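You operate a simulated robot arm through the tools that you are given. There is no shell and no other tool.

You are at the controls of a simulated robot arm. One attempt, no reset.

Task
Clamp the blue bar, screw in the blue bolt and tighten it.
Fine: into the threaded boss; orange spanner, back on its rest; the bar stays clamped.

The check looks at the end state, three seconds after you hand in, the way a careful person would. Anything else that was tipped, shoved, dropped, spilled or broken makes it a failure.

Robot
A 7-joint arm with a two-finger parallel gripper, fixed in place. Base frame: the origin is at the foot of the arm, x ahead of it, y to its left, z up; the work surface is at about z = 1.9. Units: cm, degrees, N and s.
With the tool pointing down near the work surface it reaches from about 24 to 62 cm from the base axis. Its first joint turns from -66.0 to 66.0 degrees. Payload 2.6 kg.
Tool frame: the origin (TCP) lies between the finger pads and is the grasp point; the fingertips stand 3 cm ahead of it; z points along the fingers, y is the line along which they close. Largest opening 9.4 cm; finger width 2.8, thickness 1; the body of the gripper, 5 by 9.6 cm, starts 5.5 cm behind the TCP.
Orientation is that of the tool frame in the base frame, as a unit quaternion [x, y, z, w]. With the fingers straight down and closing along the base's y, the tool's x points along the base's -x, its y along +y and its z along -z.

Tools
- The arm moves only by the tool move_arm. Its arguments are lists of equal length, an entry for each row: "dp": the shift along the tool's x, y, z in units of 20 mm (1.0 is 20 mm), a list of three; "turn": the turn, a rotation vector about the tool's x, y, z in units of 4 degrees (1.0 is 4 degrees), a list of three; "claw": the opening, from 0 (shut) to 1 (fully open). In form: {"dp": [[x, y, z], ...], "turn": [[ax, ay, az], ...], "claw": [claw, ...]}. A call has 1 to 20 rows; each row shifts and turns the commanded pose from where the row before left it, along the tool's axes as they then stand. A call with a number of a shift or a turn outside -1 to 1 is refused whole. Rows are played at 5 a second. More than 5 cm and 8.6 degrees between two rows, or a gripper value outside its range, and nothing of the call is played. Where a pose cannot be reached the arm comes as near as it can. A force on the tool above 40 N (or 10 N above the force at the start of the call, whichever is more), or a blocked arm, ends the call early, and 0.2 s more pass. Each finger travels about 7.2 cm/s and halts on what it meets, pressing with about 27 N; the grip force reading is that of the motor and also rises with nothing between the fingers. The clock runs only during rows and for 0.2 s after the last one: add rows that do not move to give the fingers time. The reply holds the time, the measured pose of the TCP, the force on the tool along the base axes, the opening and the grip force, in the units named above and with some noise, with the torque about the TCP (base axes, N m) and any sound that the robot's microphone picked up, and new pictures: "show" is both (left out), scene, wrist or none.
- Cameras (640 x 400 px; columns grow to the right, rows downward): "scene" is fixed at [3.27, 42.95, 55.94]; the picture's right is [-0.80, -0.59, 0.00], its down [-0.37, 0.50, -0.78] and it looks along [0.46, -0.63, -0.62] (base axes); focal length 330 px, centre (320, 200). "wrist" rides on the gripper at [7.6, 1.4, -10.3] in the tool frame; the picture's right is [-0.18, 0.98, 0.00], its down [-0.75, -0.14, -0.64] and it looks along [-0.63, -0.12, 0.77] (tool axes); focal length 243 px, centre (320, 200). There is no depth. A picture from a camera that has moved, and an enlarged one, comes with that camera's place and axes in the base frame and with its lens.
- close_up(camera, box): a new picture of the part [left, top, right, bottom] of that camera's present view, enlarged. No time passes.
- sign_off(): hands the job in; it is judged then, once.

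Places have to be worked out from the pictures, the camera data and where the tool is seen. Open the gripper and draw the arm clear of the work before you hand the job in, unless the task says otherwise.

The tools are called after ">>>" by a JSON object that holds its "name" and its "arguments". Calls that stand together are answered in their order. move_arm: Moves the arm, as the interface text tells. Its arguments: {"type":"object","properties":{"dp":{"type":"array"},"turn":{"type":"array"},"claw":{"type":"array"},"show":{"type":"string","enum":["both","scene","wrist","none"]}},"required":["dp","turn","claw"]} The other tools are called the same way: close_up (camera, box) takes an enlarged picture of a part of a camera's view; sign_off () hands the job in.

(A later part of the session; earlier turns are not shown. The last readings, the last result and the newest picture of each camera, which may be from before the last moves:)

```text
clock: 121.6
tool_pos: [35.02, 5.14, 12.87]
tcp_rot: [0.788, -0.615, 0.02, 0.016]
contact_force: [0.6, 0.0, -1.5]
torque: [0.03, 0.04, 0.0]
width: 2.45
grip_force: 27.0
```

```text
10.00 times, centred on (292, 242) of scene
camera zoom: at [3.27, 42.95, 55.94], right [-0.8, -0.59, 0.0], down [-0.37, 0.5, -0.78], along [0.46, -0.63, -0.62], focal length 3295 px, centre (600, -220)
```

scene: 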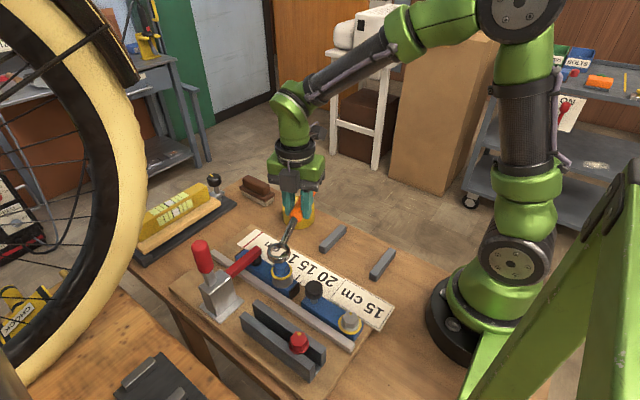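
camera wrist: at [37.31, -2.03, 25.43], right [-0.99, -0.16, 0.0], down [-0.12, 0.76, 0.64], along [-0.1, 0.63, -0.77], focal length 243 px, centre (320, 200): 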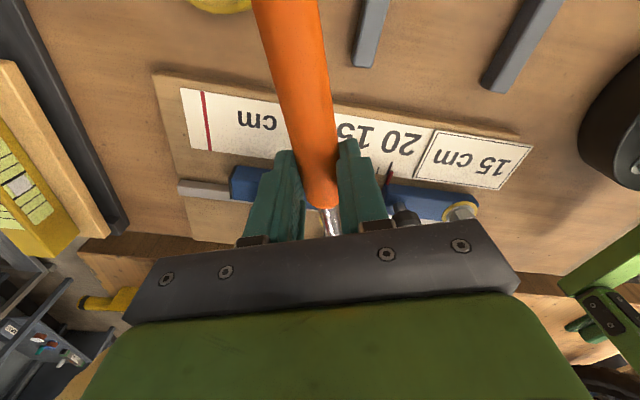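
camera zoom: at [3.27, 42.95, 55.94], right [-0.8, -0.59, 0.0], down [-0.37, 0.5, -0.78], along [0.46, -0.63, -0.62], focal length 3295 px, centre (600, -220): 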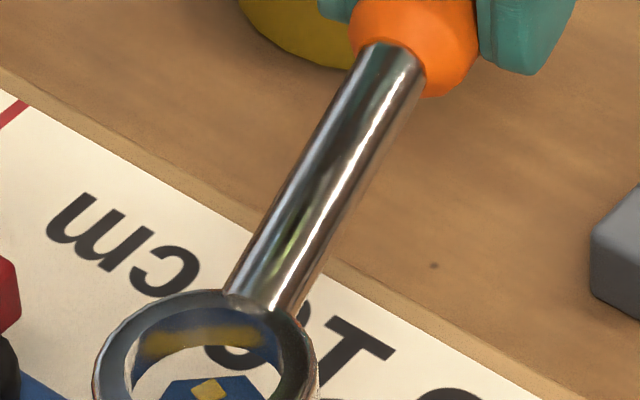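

The ring now looks level. I lower gently until first touch and compare the outlines there.

>>> {"name": "move_arm", "arguments": {"dp": [[0, 0, 0.08], [0, 0, 0.05], [0, 0, 0.03], [0, 0, 0]], "turn": [[0, 0, 0], [0, 0, 0], [0, 0, 0], [0, 0, 0]], "claw": [0.15, 0.15, 0.15, 0.15], "show": "none"}}

>>> {"name": "close_up", "arguments": {"camera": "scene", "box": [268, 246, 296, 270]}}

```text
clock: 122.6
tool_pos: [35.02, 5.07, 12.69]
tcp_rot: [0.788, -0.614, 0.02, 0.016]
contact_force: [-0.3, 0.8, -1.3]
torque: [0.03, 0.01, 0.02]
width: 2.44
grip_force: 27.0
```

```text
16.00 times, centred on (282, 258) of scene
camera zoom: at [3.27, 42.95, 55.94], right [-0.8, -0.59, 0.0], down [-0.37, 0.5, -0.78], along [0.46, -0.63, -0.62], focal length 5272 px, centre (928, -728)
```

zoom: 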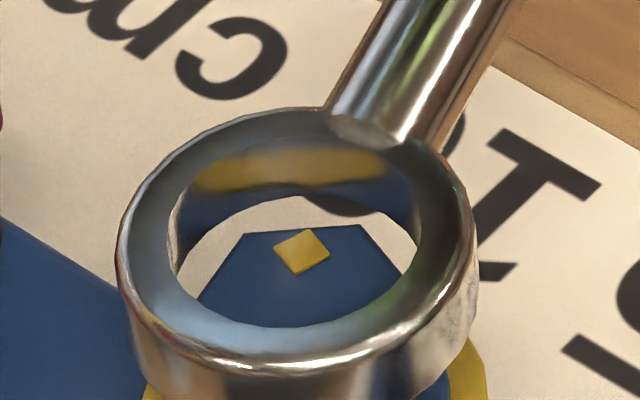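

No contact yet. I lower a bit more, with a slight trim to the image right.

>>> {"name": "move_arm", "arguments": {"dp": [[0.01, 0.022, 0.04], [0, 0, 0.04], [0, 0, 0.03], [0, 0, 0]], "turn": [[0, 0, 0], [0, 0, 0], [0, 0, 0], [0, 0, 0]], "claw": [0.15, 0.15, 0.15, 0.15], "show": "none"}}

>>> {"name": "close_up", "arguments": {"camera": "scene", "box": [268, 246, 296, 270]}}

```text
clock: 123.6
tool_pos: [34.95, 5.12, 12.55]
tcp_rot: [0.789, -0.614, 0.022, 0.016]
contact_force: [1.1, -1.0, 1.2]
torque: [0.34, -0.01, -0.22]
width: 2.44
grip_force: 28.0
```

```text
16.00 times, centred on (282, 258) of scene
camera zoom: at [3.27, 42.95, 55.94], right [-0.8, -0.59, 0.0], down [-0.37, 0.5, -0.78], along [0.46, -0.63, -0.62], focal length 5272 px, centre (928, -728)
```

zoom: 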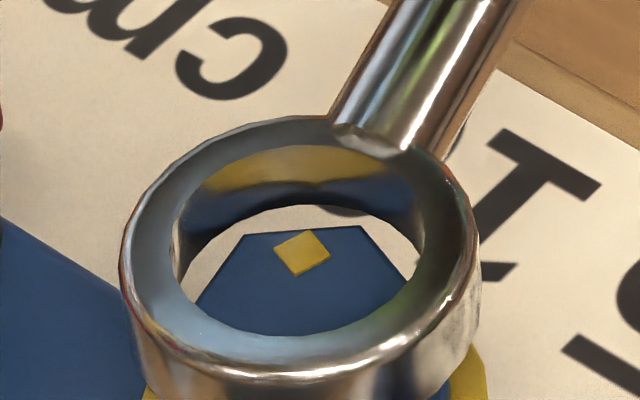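

It touches lightly. The outlines say the ring should come about 1 mm towards the camera side, so I shift it and lower again.

>>> {"name": "move_arm", "arguments": {"dp": [[0, 0, -0.03], [-0.042, 0.017, 0], [0, 0, 0.04], [0, 0, 0.04], [0, 0, 0.03], [0, 0, 0]], "turn": [[0, 0, 0], [0, 0, 0], [0, 0, 0], [0, 0, 0], [0, 0, 0], [0, 0, 0]], "claw": [0.15, 0.15, 0.15, 0.15, 0.15, 0.15], "show": "none"}}

>>> {"name": "close_up", "arguments": {"camera": "scene", "box": [268, 246, 296, 270]}}

```text
clock: 125.0
tool_pos: [35.05, 5.0, 12.21]
tcp_rot: [0.789, -0.614, 0.021, 0.015]
contact_force: [2.6, -3.1, 6.3]
torque: [0.75, 0.13, -0.23]
width: 2.44
grip_force: 26.9
```

```text
16.00 times, centred on (282, 258) of scene
camera zoom: at [3.26, 42.95, 55.95], right [-0.8, -0.59, 0.0], down [-0.37, 0.5, -0.78], along [0.46, -0.63, -0.62], focal length 5272 px, centre (928, -728)
```

zoom: 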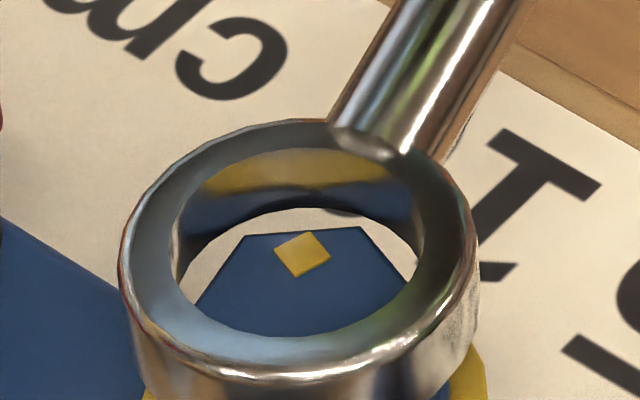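

The contact is now evenly centred, yet the ring does not drop, so it must be the angle. I keep light contact and swing the spanner clockwise about the bolt in 2° steps, looking for the angle at which it slips over the hex.

>>> {"name": "move_arm", "arguments": {"dp": [[0, 0, -0.04], [-0.003, 0.184, 0], [-0.003, 0.184, 0], [-0.003, 0.184, 0], [-0.003, 0.184, 0], [0, 0, 0]], "turn": [[0, 0, 0], [-0.026, 0, 0.499], [-0.026, 0, 0.499], [-0.026, 0, 0.499], [-0.026, 0, 0.499], [0, 0, 0]], "claw": [0.15, 0.15, 0.15, 0.15, 0.15, 0.15], "show": "none"}}

>>> {"name": "close_up", "arguments": {"camera": "scene", "box": [268, 246, 296, 270]}}

```text
clock: 126.4
tool_pos: [33.49, 4.95, 12.17]
tcp_rot: [0.743, -0.669, 0.019, 0.017]
contact_force: [3.9, 0.7, 2.9]
torque: [0.52, -0.15, -0.43]
width: 2.48
grip_force: 27.2
```

```text
16.00 times, centred on (282, 258) of scene
camera zoom: at [3.27, 42.95, 55.94], right [-0.8, -0.59, 0.0], down [-0.37, 0.5, -0.78], along [0.46, -0.63, -0.62], focal length 5272 px, centre (928, -728)
```

zoom: 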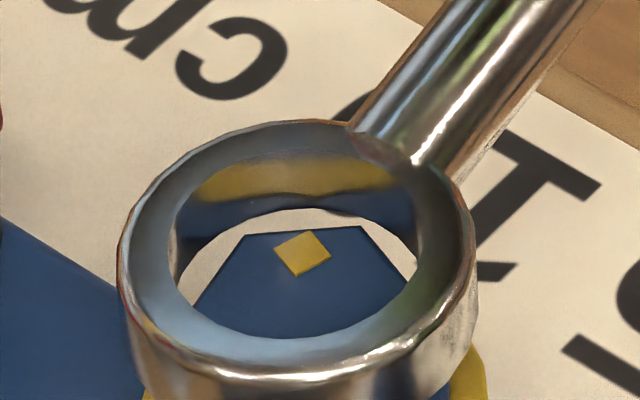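

No drop yet at -84°. I trim the centring slightly and continue the angular search to about -94°.

>>> {"name": "move_arm", "arguments": {"dp": [[0.013, 0.021, 0], [-0.003, 0.184, 0], [-0.003, 0.184, 0], [-0.003, 0.184, 0], [-0.003, 0.184, 0], [-0.003, 0.184, 0], [0, 0, 0]], "turn": [[0, 0, 0], [-0.026, 0, 0.499], [-0.026, 0, 0.499], [-0.026, 0, 0.499], [-0.026, 0, 0.499], [-0.026, 0, 0.499], [0, 0, 0]], "claw": [0.15, 0.15, 0.15, 0.15, 0.15, 0.15, 0.15], "show": "none"}}

>>> {"name": "close_up", "arguments": {"camera": "scene", "box": [268, 246, 296, 270]}}

```text
clock: 128.0
tool_pos: [31.61, 4.91, 12.22]
tcp_rot: [-0.682, 0.731, -0.018, -0.018]
contact_force: [2.3, -2.2, 0.6]
torque: [0.18, -0.14, -0.31]
width: 2.46
grip_force: 26.7
```

```text
16.00 times, centred on (282, 258) of scene
camera zoom: at [3.27, 42.95, 55.94], right [-0.8, -0.59, 0.0], down [-0.37, 0.5, -0.78], along [0.46, -0.63, -0.62], focal length 5272 px, centre (928, -728)
```

zoom: 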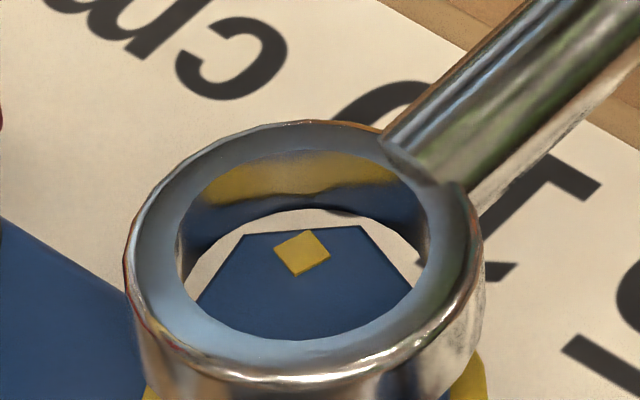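

>>> {"name": "move_arm", "arguments": {"dp": [[-0.018, -0.02, 0], [0, 0, 0.03], [0, 0, 0.03], [0, 0, 0]], "turn": [[0, 0, 0], [0, 0, 0], [0, 0, 0], [0, 0, 0]], "claw": [0.15, 0.15, 0.15, 0.15], "show": "none"}}

>>> {"name": "close_up", "arguments": {"camera": "scene", "box": [268, 246, 296, 270]}}

```text
clock: 129.0
tool_pos: [31.72, 4.93, 12.23]
tcp_rot: [-0.682, 0.731, -0.018, -0.018]
contact_force: [2.0, -3.3, 4.4]
torque: [0.63, -0.15, -0.28]
width: 2.48
grip_force: 27.3
```

```text
16.00 times, centred on (282, 258) of scene
camera zoom: at [3.27, 42.95, 55.94], right [-0.8, -0.59, 0.0], down [-0.37, 0.5, -0.78], along [0.46, -0.63, -0.62], focal length 5272 px, centre (928, -728)
```

zoom: 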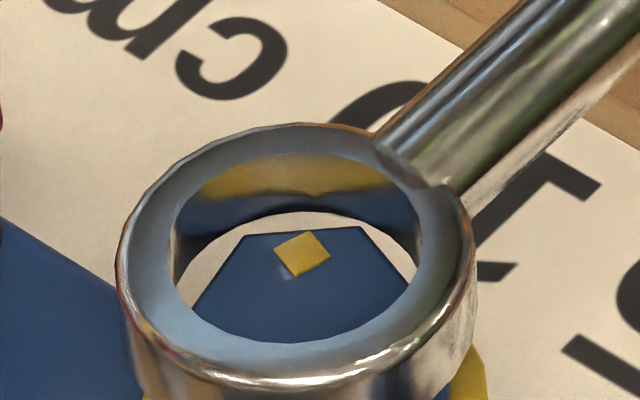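

The outlines through the ring show clearance on the far side and overlap on the near (+y) side. I move the ring about 0.7 mm towards +y and press lightly again.

>>> {"name": "move_arm", "arguments": {"dp": [[0, 0, -0.05], [-0.035, 0, 0], [0, 0, 0.05], [0, 0, 0.02], [0, 0, 0]], "turn": [[0, 0, 0], [0, 0, 0], [0, 0, 0], [0, 0, 0], [0, 0, 0]], "claw": [0.15, 0.15, 0.15, 0.15, 0.15], "show": "none"}}

>>> {"name": "close_up", "arguments": {"camera": "scene", "box": [268, 246, 296, 270]}}

```text
clock: 130.2
tool_pos: [31.72, 4.82, 12.24]
tcp_rot: [-0.681, 0.731, -0.017, -0.018]
contact_force: [0.9, -6.0, 6.2]
torque: [0.67, -0.11, -0.22]
width: 2.48
grip_force: 26.8
```

```text
16.00 times, centred on (282, 258) of scene
camera zoom: at [3.26, 42.95, 55.95], right [-0.8, -0.59, 0.0], down [-0.37, 0.5, -0.78], along [0.46, -0.63, -0.62], focal length 5272 px, centre (928, -728)
```

zoom: 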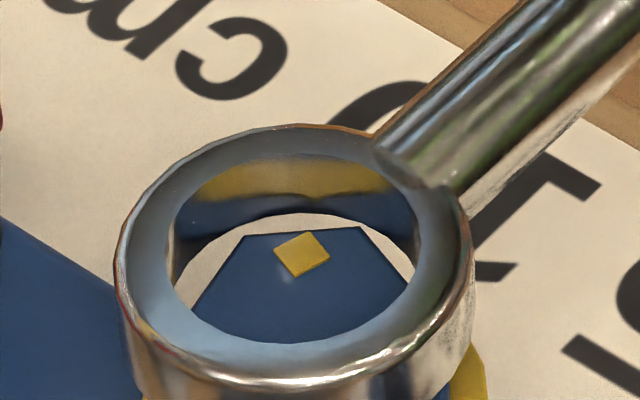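

Centred again but still not dropping, so I go for the other likely angle, with a hex flat facing the handle, at about -107°. I lift slightly, swing 13° clockwise about the bolt, and set down.

>>> {"name": "move_arm", "arguments": {"dp": [[0, 0, -0.08], [-0.0054, 0.237, 0], [-0.0054, 0.237, 0], [-0.0054, 0.237, 0], [-0.0054, 0.237, 0], [-0.0054, 0.237, 0], [0, 0, 0.05], [0, 0, 0.03], [0, 0, 0]], "turn": [[0, 0, 0], [-0.034, 0, 0.649], [-0.034, 0, 0.649], [-0.034, 0, 0.649], [-0.034, 0, 0.649], [-0.034, 0, 0.649], [0, 0, 0], [0, 0, 0], [0, 0, 0]], "claw": [0.15, 0.15, 0.15, 0.15, 0.15, 0.15, 0.15, 0.15, 0.15], "show": "none"}}

>>> {"name": "close_up", "arguments": {"camera": "scene", "box": [268, 246, 296, 270]}}

```text
clock: 132.2
tool_pos: [29.37, 5.45, 12.18]
tcp_rot: [-0.594, 0.804, -0.015, -0.021]
contact_force: [-0.3, 0.4, -2.3]
torque: [0.07, 0.03, -0.01]
width: 2.44
grip_force: 27.0
```

```text
16.00 times, centred on (282, 258) of scene
camera zoom: at [3.27, 42.95, 55.94], right [-0.8, -0.59, 0.0], down [-0.37, 0.5, -0.78], along [0.46, -0.63, -0.62], focal length 5272 px, centre (928, -728)
```

zoom: 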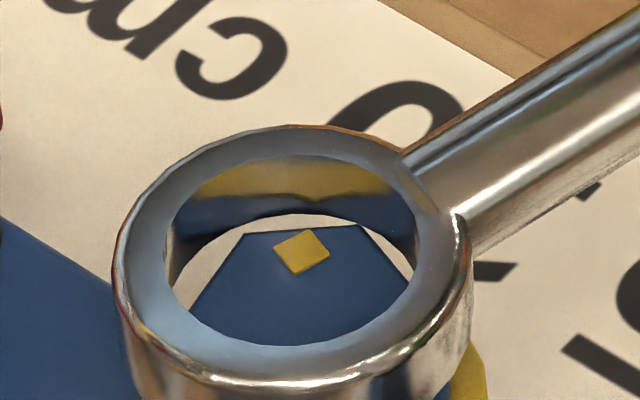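

No contact at this height now, which is promising. I lower further in small steps.

>>> {"name": "move_arm", "arguments": {"dp": [[0, 0, 0.04], [0, 0, 0.04], [0, 0, 0]], "turn": [[0, 0, 0], [0, 0, 0], [0, 0, 0]], "claw": [0.15, 0.15, 0.15], "show": "none"}}

>>> {"name": "close_up", "arguments": {"camera": "scene", "box": [268, 246, 296, 270]}}

```text
clock: 133.0
tool_pos: [29.3, 5.31, 12.03]
tcp_rot: [-0.595, 0.803, -0.014, -0.021]
contact_force: [1.3, -1.9, -2.0]
torque: [0.04, -0.08, -0.22]
width: 2.44
grip_force: 27.0
```

```text
16.00 times, centred on (282, 258) of scene
camera zoom: at [3.27, 42.95, 55.94], right [-0.8, -0.59, 0.0], down [-0.37, 0.5, -0.78], along [0.46, -0.63, -0.62], focal length 5272 px, centre (928, -728)
```

zoom: 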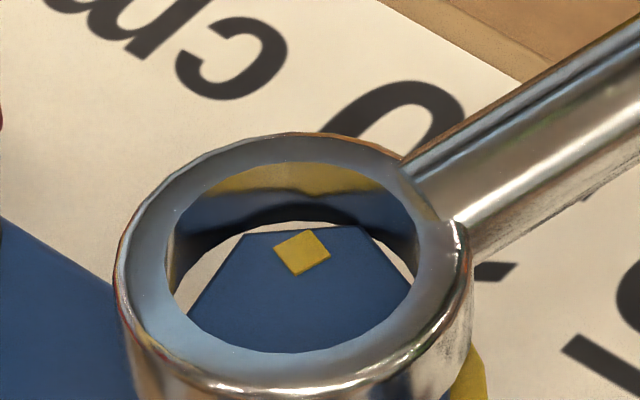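

The ring is slipping over the hex with no vertical load. I continue down carefully.

>>> {"name": "move_arm", "arguments": {"dp": [[0, 0, 0.06], [0, 0, 0.06], [0, 0, 0.06], [0, 0, 0]], "turn": [[0, 0, 0], [0, 0, 0], [0, 0, 0], [0, 0, 0]], "claw": [0.15, 0.15, 0.15, 0.15], "show": "none"}}

>>> {"name": "close_up", "arguments": {"camera": "scene", "box": [268, 246, 296, 270]}}

```text
clock: 134.0
tool_pos: [29.3, 5.39, 11.59]
tcp_rot: [-0.595, 0.803, -0.016, -0.021]
contact_force: [1.6, -2.1, -1.4]
torque: [0.08, -0.1, -0.31]
width: 2.48
grip_force: 27.2
```

```text
16.00 times, centred on (282, 258) of scene
camera zoom: at [3.27, 42.95, 55.94], right [-0.8, -0.59, 0.0], down [-0.37, 0.5, -0.78], along [0.46, -0.63, -0.62], focal length 5272 px, centre (928, -728)
```

zoom: 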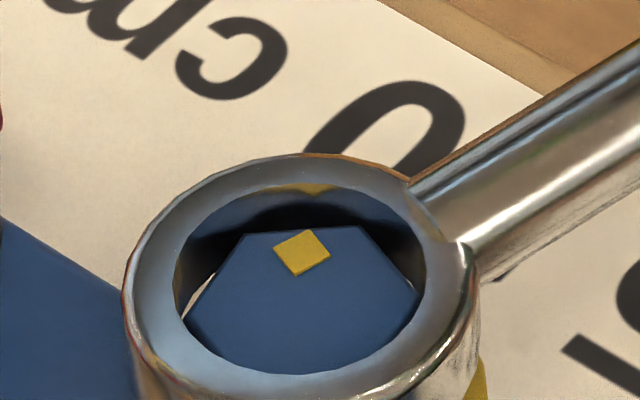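

The ring is around the hex. I lower it another half centimetre or until it touches the flange.

>>> {"name": "move_arm", "arguments": {"dp": [[0, 0, 0.06], [0, 0, 0.06], [0, 0, 0.06], [0, 0, 0.05], [0, 0, 0]], "turn": [[0, 0, 0], [0, 0, 0], [0, 0, 0], [0, 0, 0], [0, 0, 0]], "claw": [0.15, 0.15, 0.15, 0.15, 0.15], "show": "both"}}

>>> {"name": "close_up", "arguments": {"camera": "scene", "box": [262, 246, 302, 286]}}

```text
clock: 135.2
tool_pos: [29.41, 5.29, 11.12]
tcp_rot: [-0.594, 0.804, -0.015, -0.02]
contact_force: [0.8, -0.7, -2.0]
torque: [0.0, -0.03, -0.12]
width: 2.45
grip_force: 26.9
camera wrist: at [25.88, -1.01, 21.61], right [-0.89, 0.46, -0.01], down [0.36, 0.71, 0.6], along [0.29, 0.53, -0.8], focal length 243 px, centre (320, 200)
```

scene: 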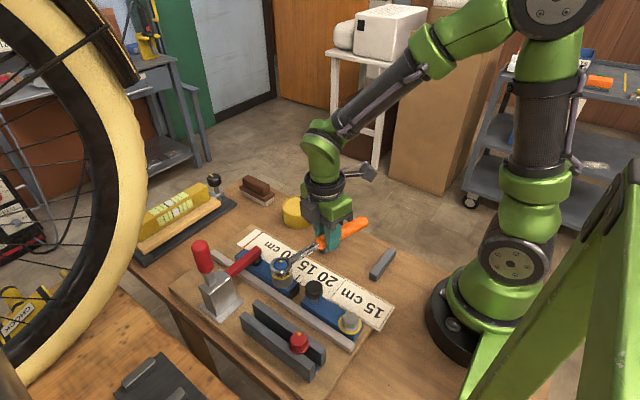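
wrist: 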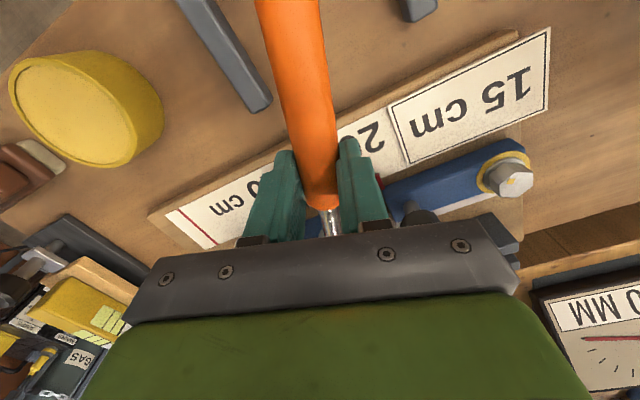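

```text
10.00 times, centred on (282, 266) of scene
camera zoom: at [3.27, 42.95, 55.94], right [-0.8, -0.59, 0.0], down [-0.37, 0.5, -0.78], along [0.46, -0.63, -0.62], focal length 3295 px, centre (700, -460)
```

zoom: 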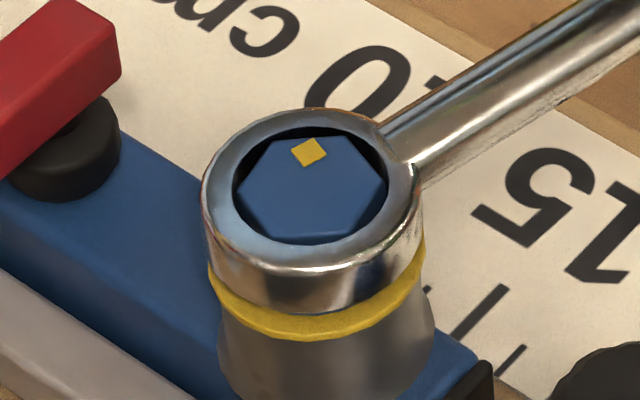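

The ring sits fully around the hex. Now I tighten: swinging the handle clockwise about the bolt in 2° steps and watching the force.

>>> {"name": "move_arm", "arguments": {"dp": [[-0.003, 0.182, 0], [-0.003, 0.182, 0], [-0.003, 0.182, 0], [-0.003, 0.182, 0], [-0.003, 0.182, 0], [-0.003, 0.182, 0], [0, 0, 0]], "turn": [[-0.026, 0, 0.499], [-0.026, 0, 0.499], [-0.026, 0, 0.499], [-0.026, 0, 0.499], [-0.026, 0, 0.499], [-0.026, 0, 0.499], [0, 0, 0]], "claw": [0.15, 0.15, 0.15, 0.15, 0.15, 0.15, 0.15], "show": "none"}}

>>> {"name": "close_up", "arguments": {"camera": "scene", "box": [262, 246, 302, 286]}}

```text
clock: 136.8
tool_pos: [27.38, 6.29, 11.13]
tcp_rot: [-0.506, 0.862, -0.013, -0.022]
contact_force: [1.0, -9.7, 1.6]
torque: [0.01, -0.17, -0.22]
width: 2.46
grip_force: 27.4
```

```text
10.00 times, centred on (282, 266) of scene
camera zoom: at [3.27, 42.95, 55.94], right [-0.8, -0.59, 0.0], down [-0.37, 0.5, -0.78], along [0.46, -0.63, -0.62], focal length 3295 px, centre (700, -460)
```

zoom: 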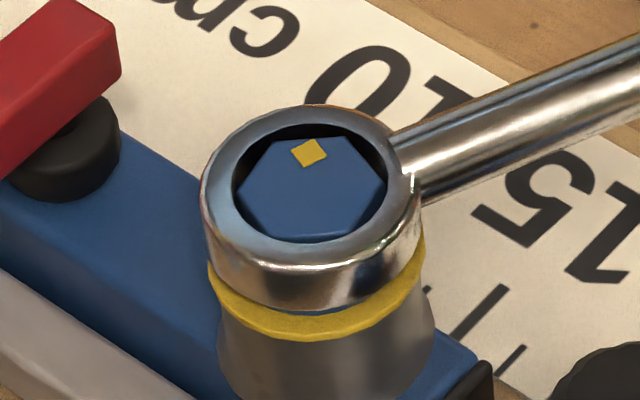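

The spanner moved 12° but the bolt's mark did not, so the ring still has play. I continue clockwise and watch the mark and force.

>>> {"name": "move_arm", "arguments": {"dp": [[0.02, 0.182, 0], [-0.003, 0.182, 0], [-0.003, 0.182, 0], [-0.003, 0.182, 0], [-0.003, 0.182, 0], [-0.003, 0.182, 0], [0, 0, 0]], "turn": [[-0.026, 0, 0.499], [-0.026, 0, 0.499], [-0.026, 0, 0.499], [-0.026, 0, 0.499], [-0.026, 0, 0.499], [-0.026, 0, 0.499], [0, 0, 0]], "claw": [0.15, 0.15, 0.15, 0.15, 0.15, 0.15, 0.15], "show": "none"}}

>>> {"name": "close_up", "arguments": {"camera": "scene", "box": [262, 246, 302, 286]}}

```text
clock: 138.4
tool_pos: [25.55, 7.26, 11.19]
tcp_rot: [-0.415, 0.91, -0.011, -0.024]
contact_force: [4.9, -5.1, -4.0]
torque: [-0.41, 0.19, -0.02]
width: 2.46
grip_force: 26.9
```

```text
10.00 times, centred on (282, 266) of scene
camera zoom: at [3.27, 42.95, 55.94], right [-0.8, -0.59, 0.0], down [-0.37, 0.5, -0.78], along [0.46, -0.63, -0.62], focal length 3295 px, centre (700, -460)
```

zoom: 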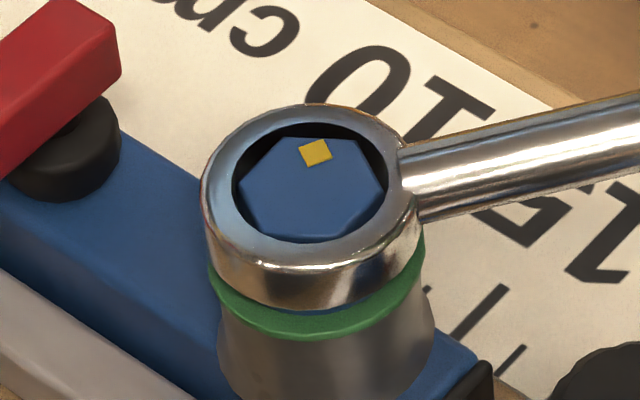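

The ring around the flange has turned green and the mark has moved: the bolt is tight. I stop, back the spanner off 2° within its play to unload it, and lift it straight up.

>>> {"name": "move_arm", "arguments": {"dp": [[-0.003, -0.182, 0], [0, 0, 0], [0.005, 0, -0.1], [0.008, 0, -0.15], [0.01, 0, -0.2], [0.013, 0, -0.25], [0, 0, 0]], "turn": [[0.026, 0, -0.499], [0, 0, 0], [0, 0, 0], [0, 0, 0], [0, 0, 0], [0, 0, 0], [0, 0, 0]], "claw": [0.15, 0.15, 0.15, 0.15, 0.15, 0.15, 0.15], "show": "none"}}

>>> {"name": "close_up", "arguments": {"camera": "scene", "box": [262, 240, 302, 280]}}

```text
clock: 140.0
tool_pos: [25.94, 7.22, 12.61]
tcp_rot: [-0.431, 0.902, -0.011, -0.023]
contact_force: [7.4, 2.7, -11.2]
torque: [-0.45, 0.22, 0.0]
width: 2.46
grip_force: 26.6
```

```text
10.00 times, centred on (282, 260) of scene
camera zoom: at [3.27, 42.95, 55.94], right [-0.8, -0.59, 0.0], down [-0.37, 0.5, -0.78], along [0.46, -0.63, -0.62], focal length 3295 px, centre (700, -400)
```

zoom: 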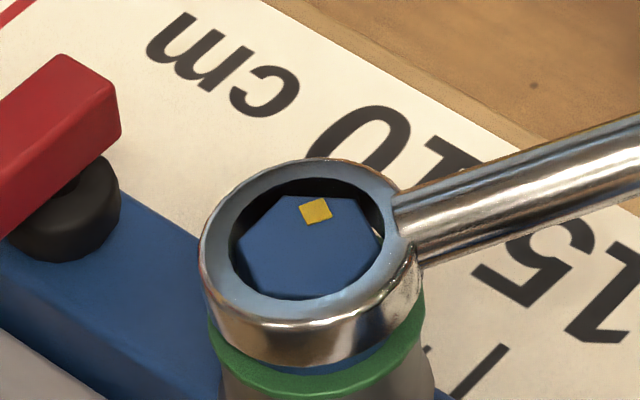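

The ring is sticking while the tool rose, tilting the spanner in the grip. I go back down by the same amount and swing the handle counter-clockwise within the play, to where the ring slid on freely, before lifting again.

>>> {"name": "move_arm", "arguments": {"dp": [[-0.016, 0, 0.3], [-0.016, 0, 0.3], [0, 0, 0.05], [0, 0, 0]], "turn": [[0, 0, 0], [0, 0, 0], [0, 0, 0], [0, 0, 0]], "claw": [0.15, 0.15, 0.15, 0.15], "show": "none"}}

>>> {"name": "close_up", "arguments": {"camera": "scene", "box": [262, 240, 302, 280]}}

>>> {"name": "close_up", "arguments": {"camera": "scene", "box": [262, 200, 372, 280]}}

```text
clock: 141.0
tool_pos: [25.8, 7.0, 11.16]
tcp_rot: [-0.43, 0.902, -0.012, -0.022]
contact_force: [0.0, -6.5, 5.7]
torque: [0.39, -0.46, -0.01]
width: 2.45
grip_force: 26.7
```

```text
10.00 times, centred on (282, 260) of scene
camera zoom: at [3.26, 42.95, 55.94], right [-0.8, -0.59, 0.0], down [-0.37, 0.5, -0.78], along [0.46, -0.63, -0.62], focal length 3295 px, centre (700, -400)
```

zoom: 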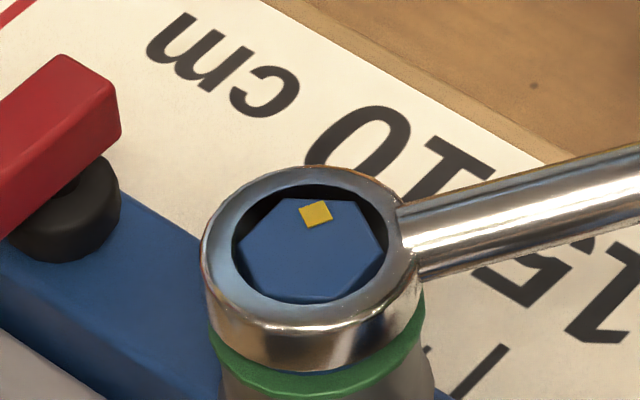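

```text
5.00 times, centred on (317, 240) of scene
camera zoom: at [3.26, 42.95, 55.94], right [-0.8, -0.59, 0.0], down [-0.37, 0.5, -0.78], along [0.46, -0.63, -0.62], focal length 1648 px, centre (335, 0)
```

zoom: 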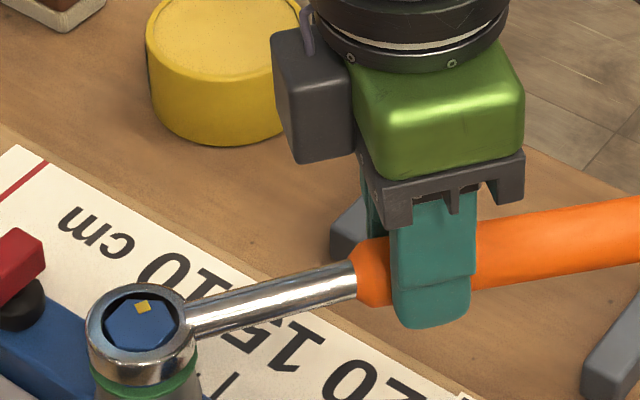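

>>> {"name": "move_arm", "arguments": {"dp": [[0.003, 0, -0.05], [-0.003, -0.182, 0], [-0.003, -0.182, 0], [-0.003, -0.182, 0], [-0.003, -0.182, 0], [-0.003, -0.182, 0], [-0.003, -0.182, 0], [-0.003, -0.182, 0], [0, 0, 0]], "turn": [[0, 0, 0], [0.026, 0, -0.499], [0.026, 0, -0.499], [0.026, 0, -0.499], [0.026, 0, -0.499], [0.026, 0, -0.499], [0.026, 0, -0.499], [0.026, 0, -0.499], [0, 0, 0]], "claw": [0.15, 0.15, 0.15, 0.15, 0.15, 0.15, 0.15, 0.15, 0.15], "show": "none"}}

>>> {"name": "close_up", "arguments": {"camera": "scene", "box": [262, 240, 302, 280]}}

```text
clock: 143.0
tool_pos: [27.97, 5.78, 11.27]
tcp_rot: [-0.538, 0.843, -0.013, -0.021]
contact_force: [0.6, -0.1, -2.1]
torque: [0.02, 0.0, -0.03]
width: 2.48
grip_force: 27.3
```

```text
10.00 times, centred on (282, 260) of scene
camera zoom: at [3.27, 42.95, 55.94], right [-0.8, -0.59, 0.0], down [-0.37, 0.5, -0.78], along [0.46, -0.63, -0.62], focal length 3295 px, centre (700, -400)
```

zoom: 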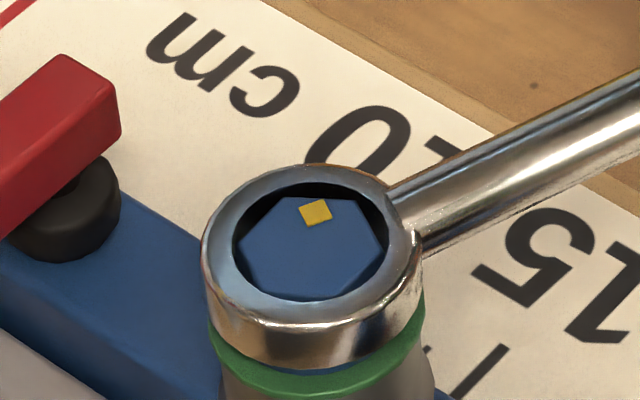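

All loads are gone, the mark has not moved and the ring stays green. I lift straight up.

>>> {"name": "move_arm", "arguments": {"dp": [[0.004, 0, -0.08], [0.005, 0, -0.1], [0.005, 0, -0.1], [0.005, 0, -0.1], [0.005, 0, -0.1], [0, 0, 0]], "turn": [[0, 0, 0], [0, 0, 0], [0, 0, 0], [0, 0, 0], [0, 0, 0], [0, 0, 0]], "claw": [0.15, 0.15, 0.15, 0.15, 0.15, 0.15], "show": "none"}}

>>> {"name": "close_up", "arguments": {"camera": "scene", "box": [262, 240, 302, 280]}}

```text
clock: 144.4
tool_pos: [28.03, 5.73, 12.29]
tcp_rot: [-0.537, 0.843, -0.013, -0.021]
contact_force: [0.2, 0.0, -2.5]
torque: [0.04, -0.04, -0.04]
width: 2.44
grip_force: 26.7
```

```text
10.00 times, centred on (282, 260) of scene
camera zoom: at [3.27, 42.95, 55.94], right [-0.8, -0.59, 0.0], down [-0.37, 0.5, -0.78], along [0.46, -0.63, -0.62], focal length 3295 px, centre (700, -400)
```

zoom: 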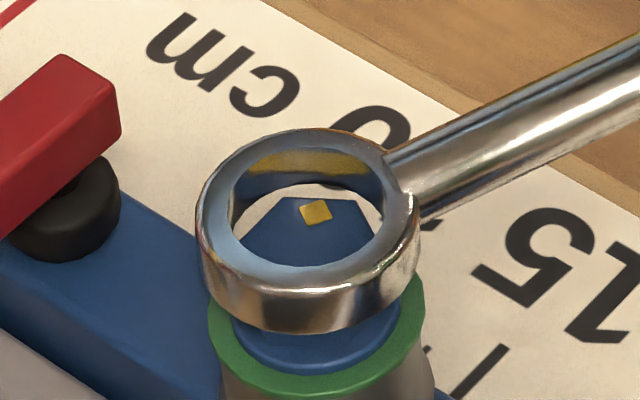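

The ring comes off cleanly. I lift well clear and look at how the spanner sits in the hand now.

>>> {"name": "move_arm", "arguments": {"dp": [[0.02, 0, -0.4], [0.042, 0, -0.8], [0.042, 0, -0.8], [0, 0, 0]], "turn": [[0, 0, 0], [0, 0, 0], [0, 0, 0], [0, 0, 0]], "claw": [0.15, 0.15, 0.15, 0.15], "show": "both"}}

>>> {"name": "close_up", "arguments": {"camera": "scene", "box": [262, 180, 390, 260]}}

>>> {"name": "close_up", "arguments": {"camera": "scene", "box": [180, 220, 308, 300]}}

```text
clock: 145.4
tool_pos: [28.02, 5.72, 16.45]
tcp_rot: [-0.538, 0.843, -0.014, -0.021]
contact_force: [-0.1, 0.5, -1.9]
torque: [0.04, -0.01, -0.03]
width: 2.42
grip_force: 26.7
camera wrist: at [23.69, -0.04, 26.8], right [-0.81, 0.58, -0.01], down [0.46, 0.65, 0.6], along [0.36, 0.49, -0.8], focal length 243 px, centre (320, 200)
```

scene: 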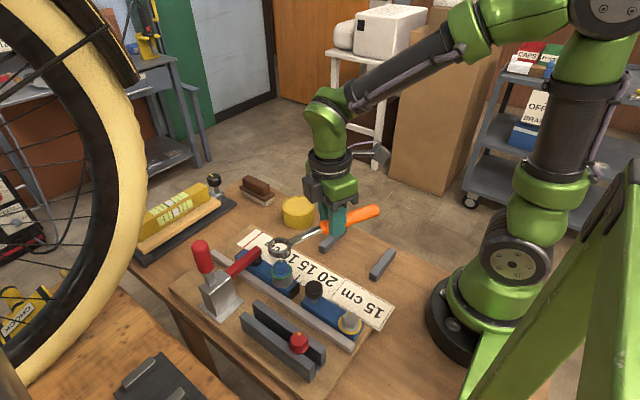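
wrist: 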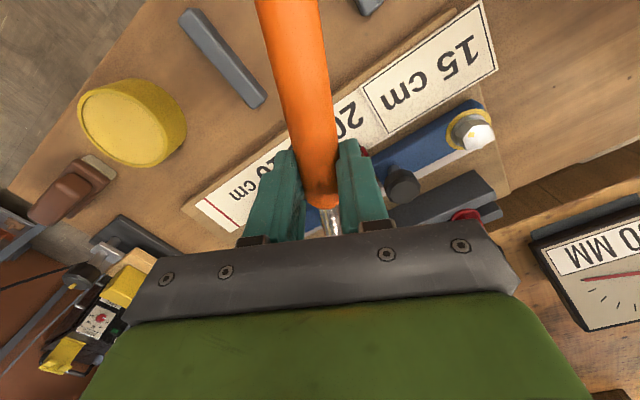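

```text
5.00 times, centred on (326, 220) of scene
camera zoom: at [3.27, 42.95, 55.94], right [-0.8, -0.59, 0.0], down [-0.37, 0.5, -0.78], along [0.46, -0.63, -0.62], focal length 1648 px, centre (290, 100)
```

zoom: 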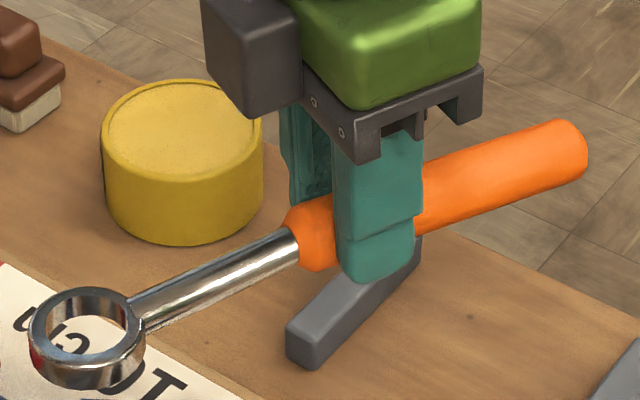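

```text
5.00 times, centred on (244, 260) of scene
camera zoom: at [3.27, 42.95, 55.94], right [-0.8, -0.59, 0.0], down [-0.37, 0.5, -0.78], along [0.46, -0.63, -0.62], focal length 1648 px, centre (700, -100)
```

zoom: 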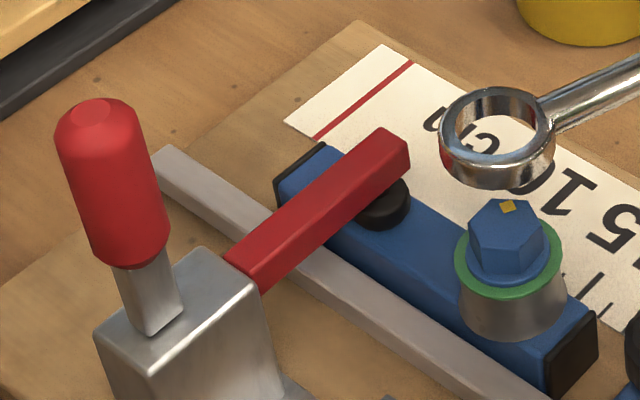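

The bolt shows green and the clamp is still down with its handle upright. Now I bring the spanner back: turn to yaw 0, undo the 3° pitch, then move over the rests.

>>> {"name": "move_arm", "arguments": {"dp": [[0, 0, 0], [0, 0, 0], [0, 0, 0], [0, 0, 0], [0, 0, 0], [0, 0, 0], [0, 0, 0], [0, 0, 0], [0, 0, 0], [0, 0, 0], [0, 0, 0], [0, 0, 0], [0, 0, 0], [0, 0, 0], [0, 0, 0], [0, 0, 0], [0, 0, 0], [0, 0, 0], [0, 0, 0]], "turn": [[-0.052, 0, 0.998], [-0.052, 0, 0.998], [-0.052, 0, 0.998], [-0.052, 0, 0.998], [-0.052, 0, 0.998], [-0.052, 0, 0.998], [-0.052, 0, 0.998], [-0.052, 0, 0.998], [-0.052, 0, 0.998], [-0.052, 0, 0.998], [-0.052, 0, 0.998], [-0.052, 0, 0.998], [-0.052, 0, 0.998], [-0.052, 0, 0.998], [-0.052, 0, 0.998], [-0.052, 0, 0.998], [-0.014, 0, 0.27], [0, -0.75, 0], [0, 0, 0]], "claw": [0.15, 0.15, 0.15, 0.15, 0.15, 0.15, 0.15, 0.15, 0.15, 0.15, 0.15, 0.15, 0.15, 0.15, 0.15, 0.15, 0.15, 0.15, 0.15], "show": "none"}}

```text
clock: 149.4
tool_pos: [27.99, 5.81, 16.31]
tcp_rot: [0.0, 1.0, 0.001, 0.0]
contact_force: [0.3, -0.3, -2.8]
torque: [0.02, -0.06, 0.01]
width: 2.44
grip_force: 27.2
```

The tool is level at yaw 0. I move to the pose just above the rests where I first had it lifted, for a direct comparison.

>>> {"name": "move_arm", "arguments": {"dp": [[0.256, -0.84, 0.09], [0.256, -0.84, 0.09], [0.256, -0.84, 0.09], [0.256, -0.84, 0.09], [0.256, -0.84, 0.09], [0, 0, 0], [0, 0, 0]], "turn": [[0, 0, 0], [0, 0, 0], [0, 0, 0], [0, 0, 0], [0, 0, 0], [0, 0, 0], [0, 0, 0]], "claw": [0.15, 0.15, 0.15, 0.15, 0.15, 0.15, 0.15], "show": "both"}}

>>> {"name": "close_up", "arguments": {"camera": "scene", "box": [290, 160, 418, 240]}}

>>> {"name": "close_up", "arguments": {"camera": "wrist", "box": [240, 60, 400, 240]}}

```text
clock: 151.0
tool_pos: [25.35, -2.45, 15.46]
tcp_rot: [-0.001, 1.0, 0.001, 0.0]
contact_force: [-0.8, -0.2, -2.2]
torque: [0.01, -0.02, -0.01]
width: 2.46
grip_force: 26.9
camera wrist: at [17.79, -1.1, 25.49], right [0.18, 0.98, 0.0], down [0.75, -0.14, 0.64], along [0.63, -0.12, -0.77], focal length 243 px, centre (320, 200)
```

scene: 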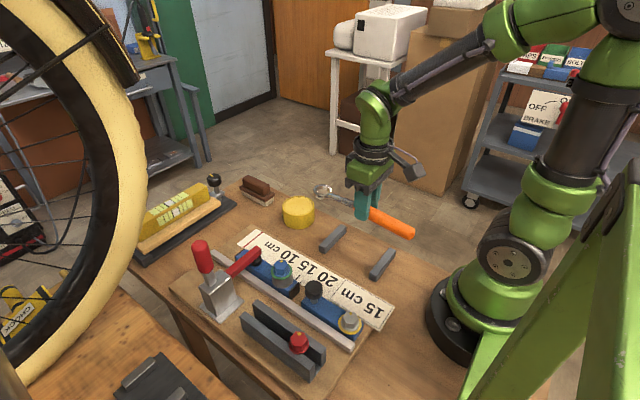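
wrist: 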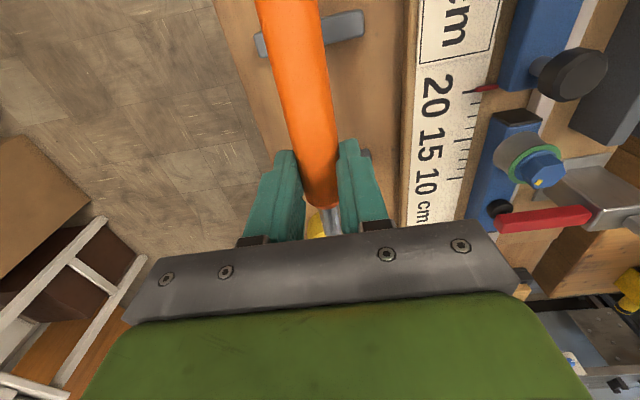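

```text
5.00 times, centred on (354, 200) of scene
camera zoom: at [3.27, 42.95, 55.94], right [-0.8, -0.59, 0.0], down [-0.37, 0.5, -0.78], along [0.46, -0.63, -0.62], focal length 1648 px, centre (150, 200)
```

zoom: 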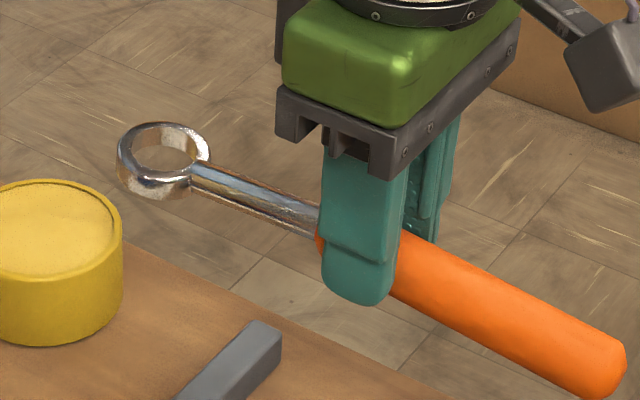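

```text
2.22 times, centred on (320, 150) of wrist
camera zoom: at [17.79, -1.1, 25.49], right [0.18, 0.98, 0.0], down [0.75, -0.14, 0.64], along [0.63, -0.12, -0.77], focal length 539 px, centre (320, 311)
```

zoom: 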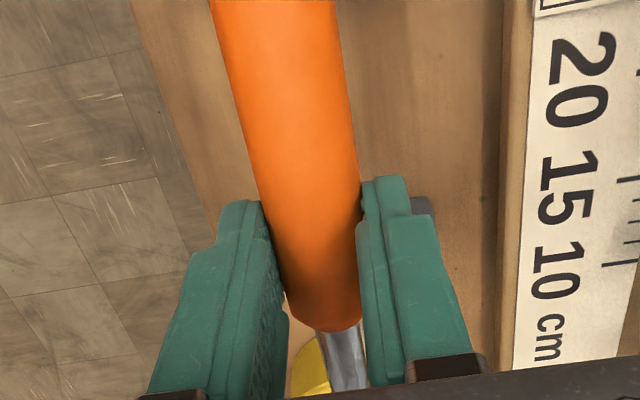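

Compared with the first lift, the spanner sits about 3.3° more tip-up in the hand now, with no slip along it. I pitch the tool by that much to restore the spanner's original attitude and correct x for the tilt.

>>> {"name": "move_arm", "arguments": {"dp": [[-0.09, 0.01, 0], [0, 0, 0], [0, 0, 0]], "turn": [[0, 0.83, 0], [0, 0, 0], [0, 0, 0]], "claw": [0.15, 0.15, 0.15], "show": "none"}}

>>> {"name": "close_up", "arguments": {"camera": "scene", "box": [290, 160, 418, 240]}}

```text
clock: 151.8
tool_pos: [25.56, -2.51, 15.3]
tcp_rot: [0.0, 1.0, 0.001, -0.029]
contact_force: [-0.7, 0.6, -2.0]
torque: [-0.01, -0.05, 0.02]
width: 2.45
grip_force: 26.9
```

```text
5.00 times, centred on (354, 200) of scene
camera zoom: at [3.27, 42.95, 55.94], right [-0.8, -0.59, 0.0], down [-0.37, 0.5, -0.78], along [0.46, -0.63, -0.62], focal length 1648 px, centre (150, 200)
```

zoom: 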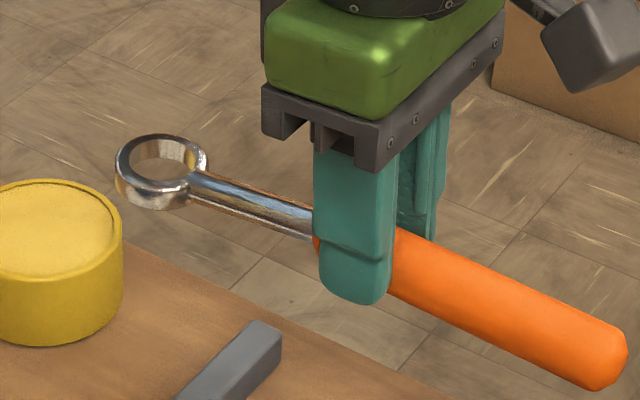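

The attitude now matches the first lift; the spanner is about 1 mm too far in +x and +y. I correct that and come down to about 2 cm above the resting height.

>>> {"name": "move_arm", "arguments": {"dp": [[0.05, -0.06, 0], [-0.052, 0, 0.9], [-0.052, 0, 0.9], [-0.052, 0, 0.9], [-0.052, 0, 0.9], [-0.012, 0, 0.2], [0, 0, 0]], "turn": [[0, 0, 0], [0, 0, 0], [0, 0, 0], [0, 0, 0], [0, 0, 0], [0, 0, 0], [0, 0, 0]], "claw": [0.15, 0.15, 0.15, 0.15, 0.15, 0.15, 0.15], "show": "both"}}

>>> {"name": "close_up", "arguments": {"camera": "scene", "box": [305, 205, 417, 275]}}

>>> {"name": "close_up", "arguments": {"camera": "wrist", "box": [224, 0, 416, 220]}}

```text
clock: 153.4
tool_pos: [25.64, -2.77, 7.83]
tcp_rot: [0.0, 1.0, 0.001, -0.028]
contact_force: [0.5, -0.9, -1.8]
torque: [-0.01, -0.04, 0.02]
width: 2.43
grip_force: 27.0
camera wrist: at [18.49, -1.21, 18.27], right [0.18, 0.98, -0.01], down [0.79, -0.14, 0.6], along [0.59, -0.12, -0.8], focal length 243 px, centre (320, 200)
```

scene: 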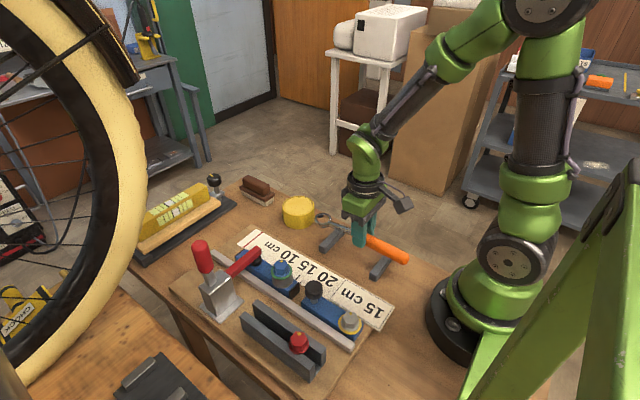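
wrist: 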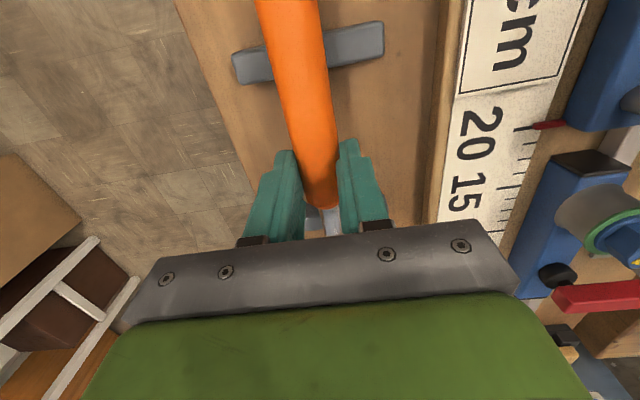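

```text
5.71 times, centred on (361, 240) of scene
camera zoom: at [3.27, 42.95, 55.94], right [-0.8, -0.59, 0.0], down [-0.37, 0.5, -0.78], along [0.46, -0.63, -0.62], focal length 1883 px, centre (86, -29)
```

zoom: 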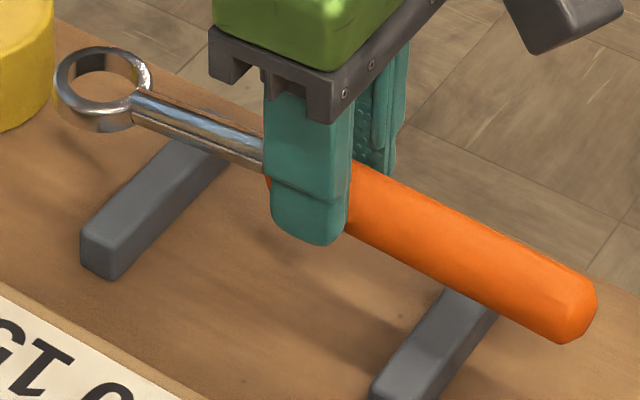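

```text
1.82 times, centred on (320, 110) of wrist
camera zoom: at [18.49, -1.21, 18.27], right [0.18, 0.98, -0.01], down [0.79, -0.14, 0.6], along [0.59, -0.12, -0.8], focal length 441 px, centre (320, 364)
```

zoom: 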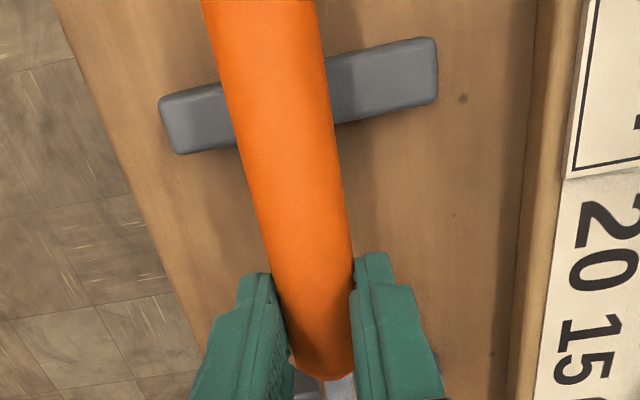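

Lowering by about 2.1 to 2.3 cm will put it exactly where it lay, and it lines up within a millimetre. I add half a degree of pitch and lower most of the way.

>>> {"name": "move_arm", "arguments": {"dp": [[-0.03, 0, 0.5], [-0.018, 0, 0.3], [-0.006, 0, 0.1], [0, 0, 0]], "turn": [[0, 0.15, 0], [0, 0, 0], [0, 0, 0], [0, 0, 0]], "claw": [0.15, 0.15, 0.15, 0.15], "show": "none"}}

>>> {"name": "close_up", "arguments": {"camera": "scene", "box": [305, 205, 417, 275]}}

```text
clock: 154.4
tool_pos: [25.55, -2.54, 6.01]
tcp_rot: [0.0, 0.999, 0.001, -0.034]
contact_force: [0.7, -0.3, -2.2]
torque: [0.0, -0.06, -0.01]
width: 2.46
grip_force: 27.1
```

```text
5.71 times, centred on (361, 240) of scene
camera zoom: at [3.27, 42.95, 55.94], right [-0.8, -0.59, 0.0], down [-0.37, 0.5, -0.78], along [0.46, -0.63, -0.62], focal length 1883 px, centre (86, -29)
```

zoom: 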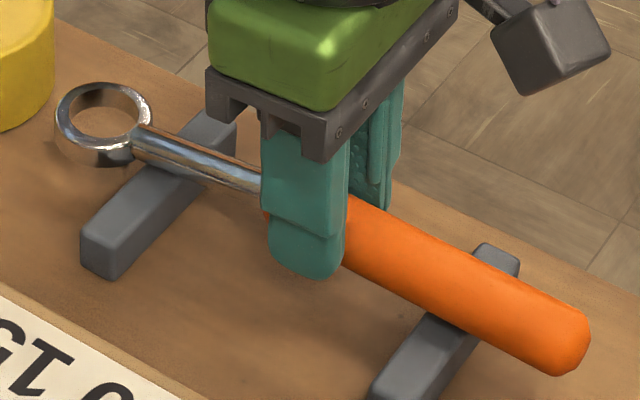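

About 4 mm remain. I lower in small steps, watching for contact.

>>> {"name": "move_arm", "arguments": {"dp": [[-0.005, 0, 0.08], [-0.003, 0, 0.05], [-0.002, 0, 0.04], [0, 0, 0]], "turn": [[0, 0, 0], [0, 0, 0], [0, 0, 0], [0, 0, 0]], "claw": [0.15, 0.15, 0.15, 0.15], "show": "none"}}

>>> {"name": "close_up", "arguments": {"camera": "scene", "box": [305, 205, 417, 275]}}

```text
clock: 155.4
tool_pos: [25.55, -2.71, 5.55]
tcp_rot: [-0.001, 0.999, 0.0, -0.033]
contact_force: [0.6, -0.2, -1.4]
torque: [0.0, -0.06, -0.02]
width: 2.46
grip_force: 26.8
```

```text
5.71 times, centred on (361, 240) of scene
camera zoom: at [3.27, 42.95, 55.94], right [-0.8, -0.59, 0.0], down [-0.37, 0.5, -0.78], along [0.46, -0.63, -0.62], focal length 1883 px, centre (86, -29)
```

zoom: 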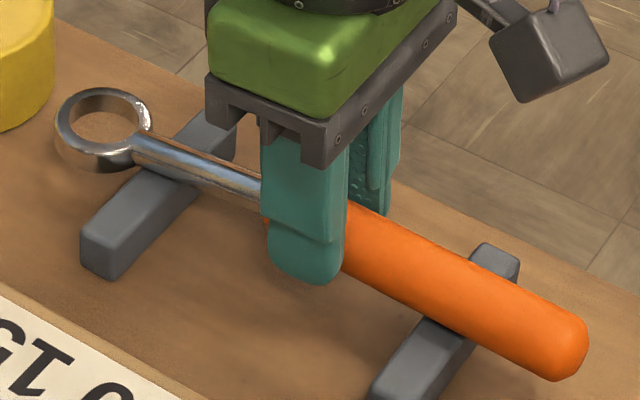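

>>> {"name": "move_arm", "arguments": {"dp": [[-0.025, 0.045, 0], [-0.002, 0, 0.04], [-0.002, 0, 0.03], [0, 0, 0]], "turn": [[0, 0, 0], [0, 0, 0], [0, 0, 0], [0, 0, 0]], "claw": [0.15, 0.15, 0.15, 0.15], "show": "none"}}

>>> {"name": "close_up", "arguments": {"camera": "scene", "box": [305, 205, 417, 275]}}

>>> {"name": "close_up", "arguments": {"camera": "wrist", "box": [224, 0, 416, 220]}}

```text
clock: 156.4
tool_pos: [25.57, -2.63, 5.63]
tcp_rot: [0.0, 0.999, 0.002, -0.033]
contact_force: [-6.0, 1.0, 24.2]
torque: [0.03, 0.17, -0.02]
width: 2.45
grip_force: 26.9
```

```text
5.71 times, centred on (361, 240) of scene
camera zoom: at [3.26, 42.95, 55.94], right [-0.8, -0.59, 0.0], down [-0.37, 0.5, -0.78], along [0.46, -0.63, -0.62], focal length 1883 px, centre (86, -29)
```

zoom: 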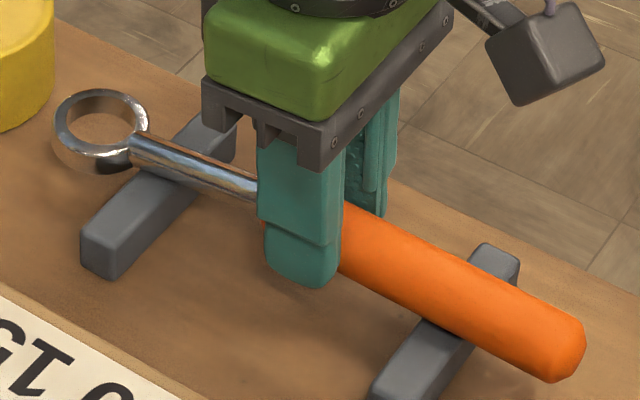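

```text
1.82 times, centred on (320, 110) of wrist
camera zoom: at [18.64, -1.09, 16.14], right [0.18, 0.98, -0.01], down [0.79, -0.14, 0.59], along [0.58, -0.12, -0.81], focal length 441 px, centre (320, 364)
```

zoom: 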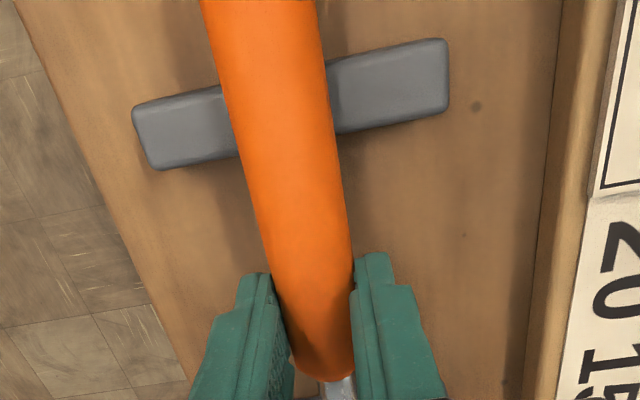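

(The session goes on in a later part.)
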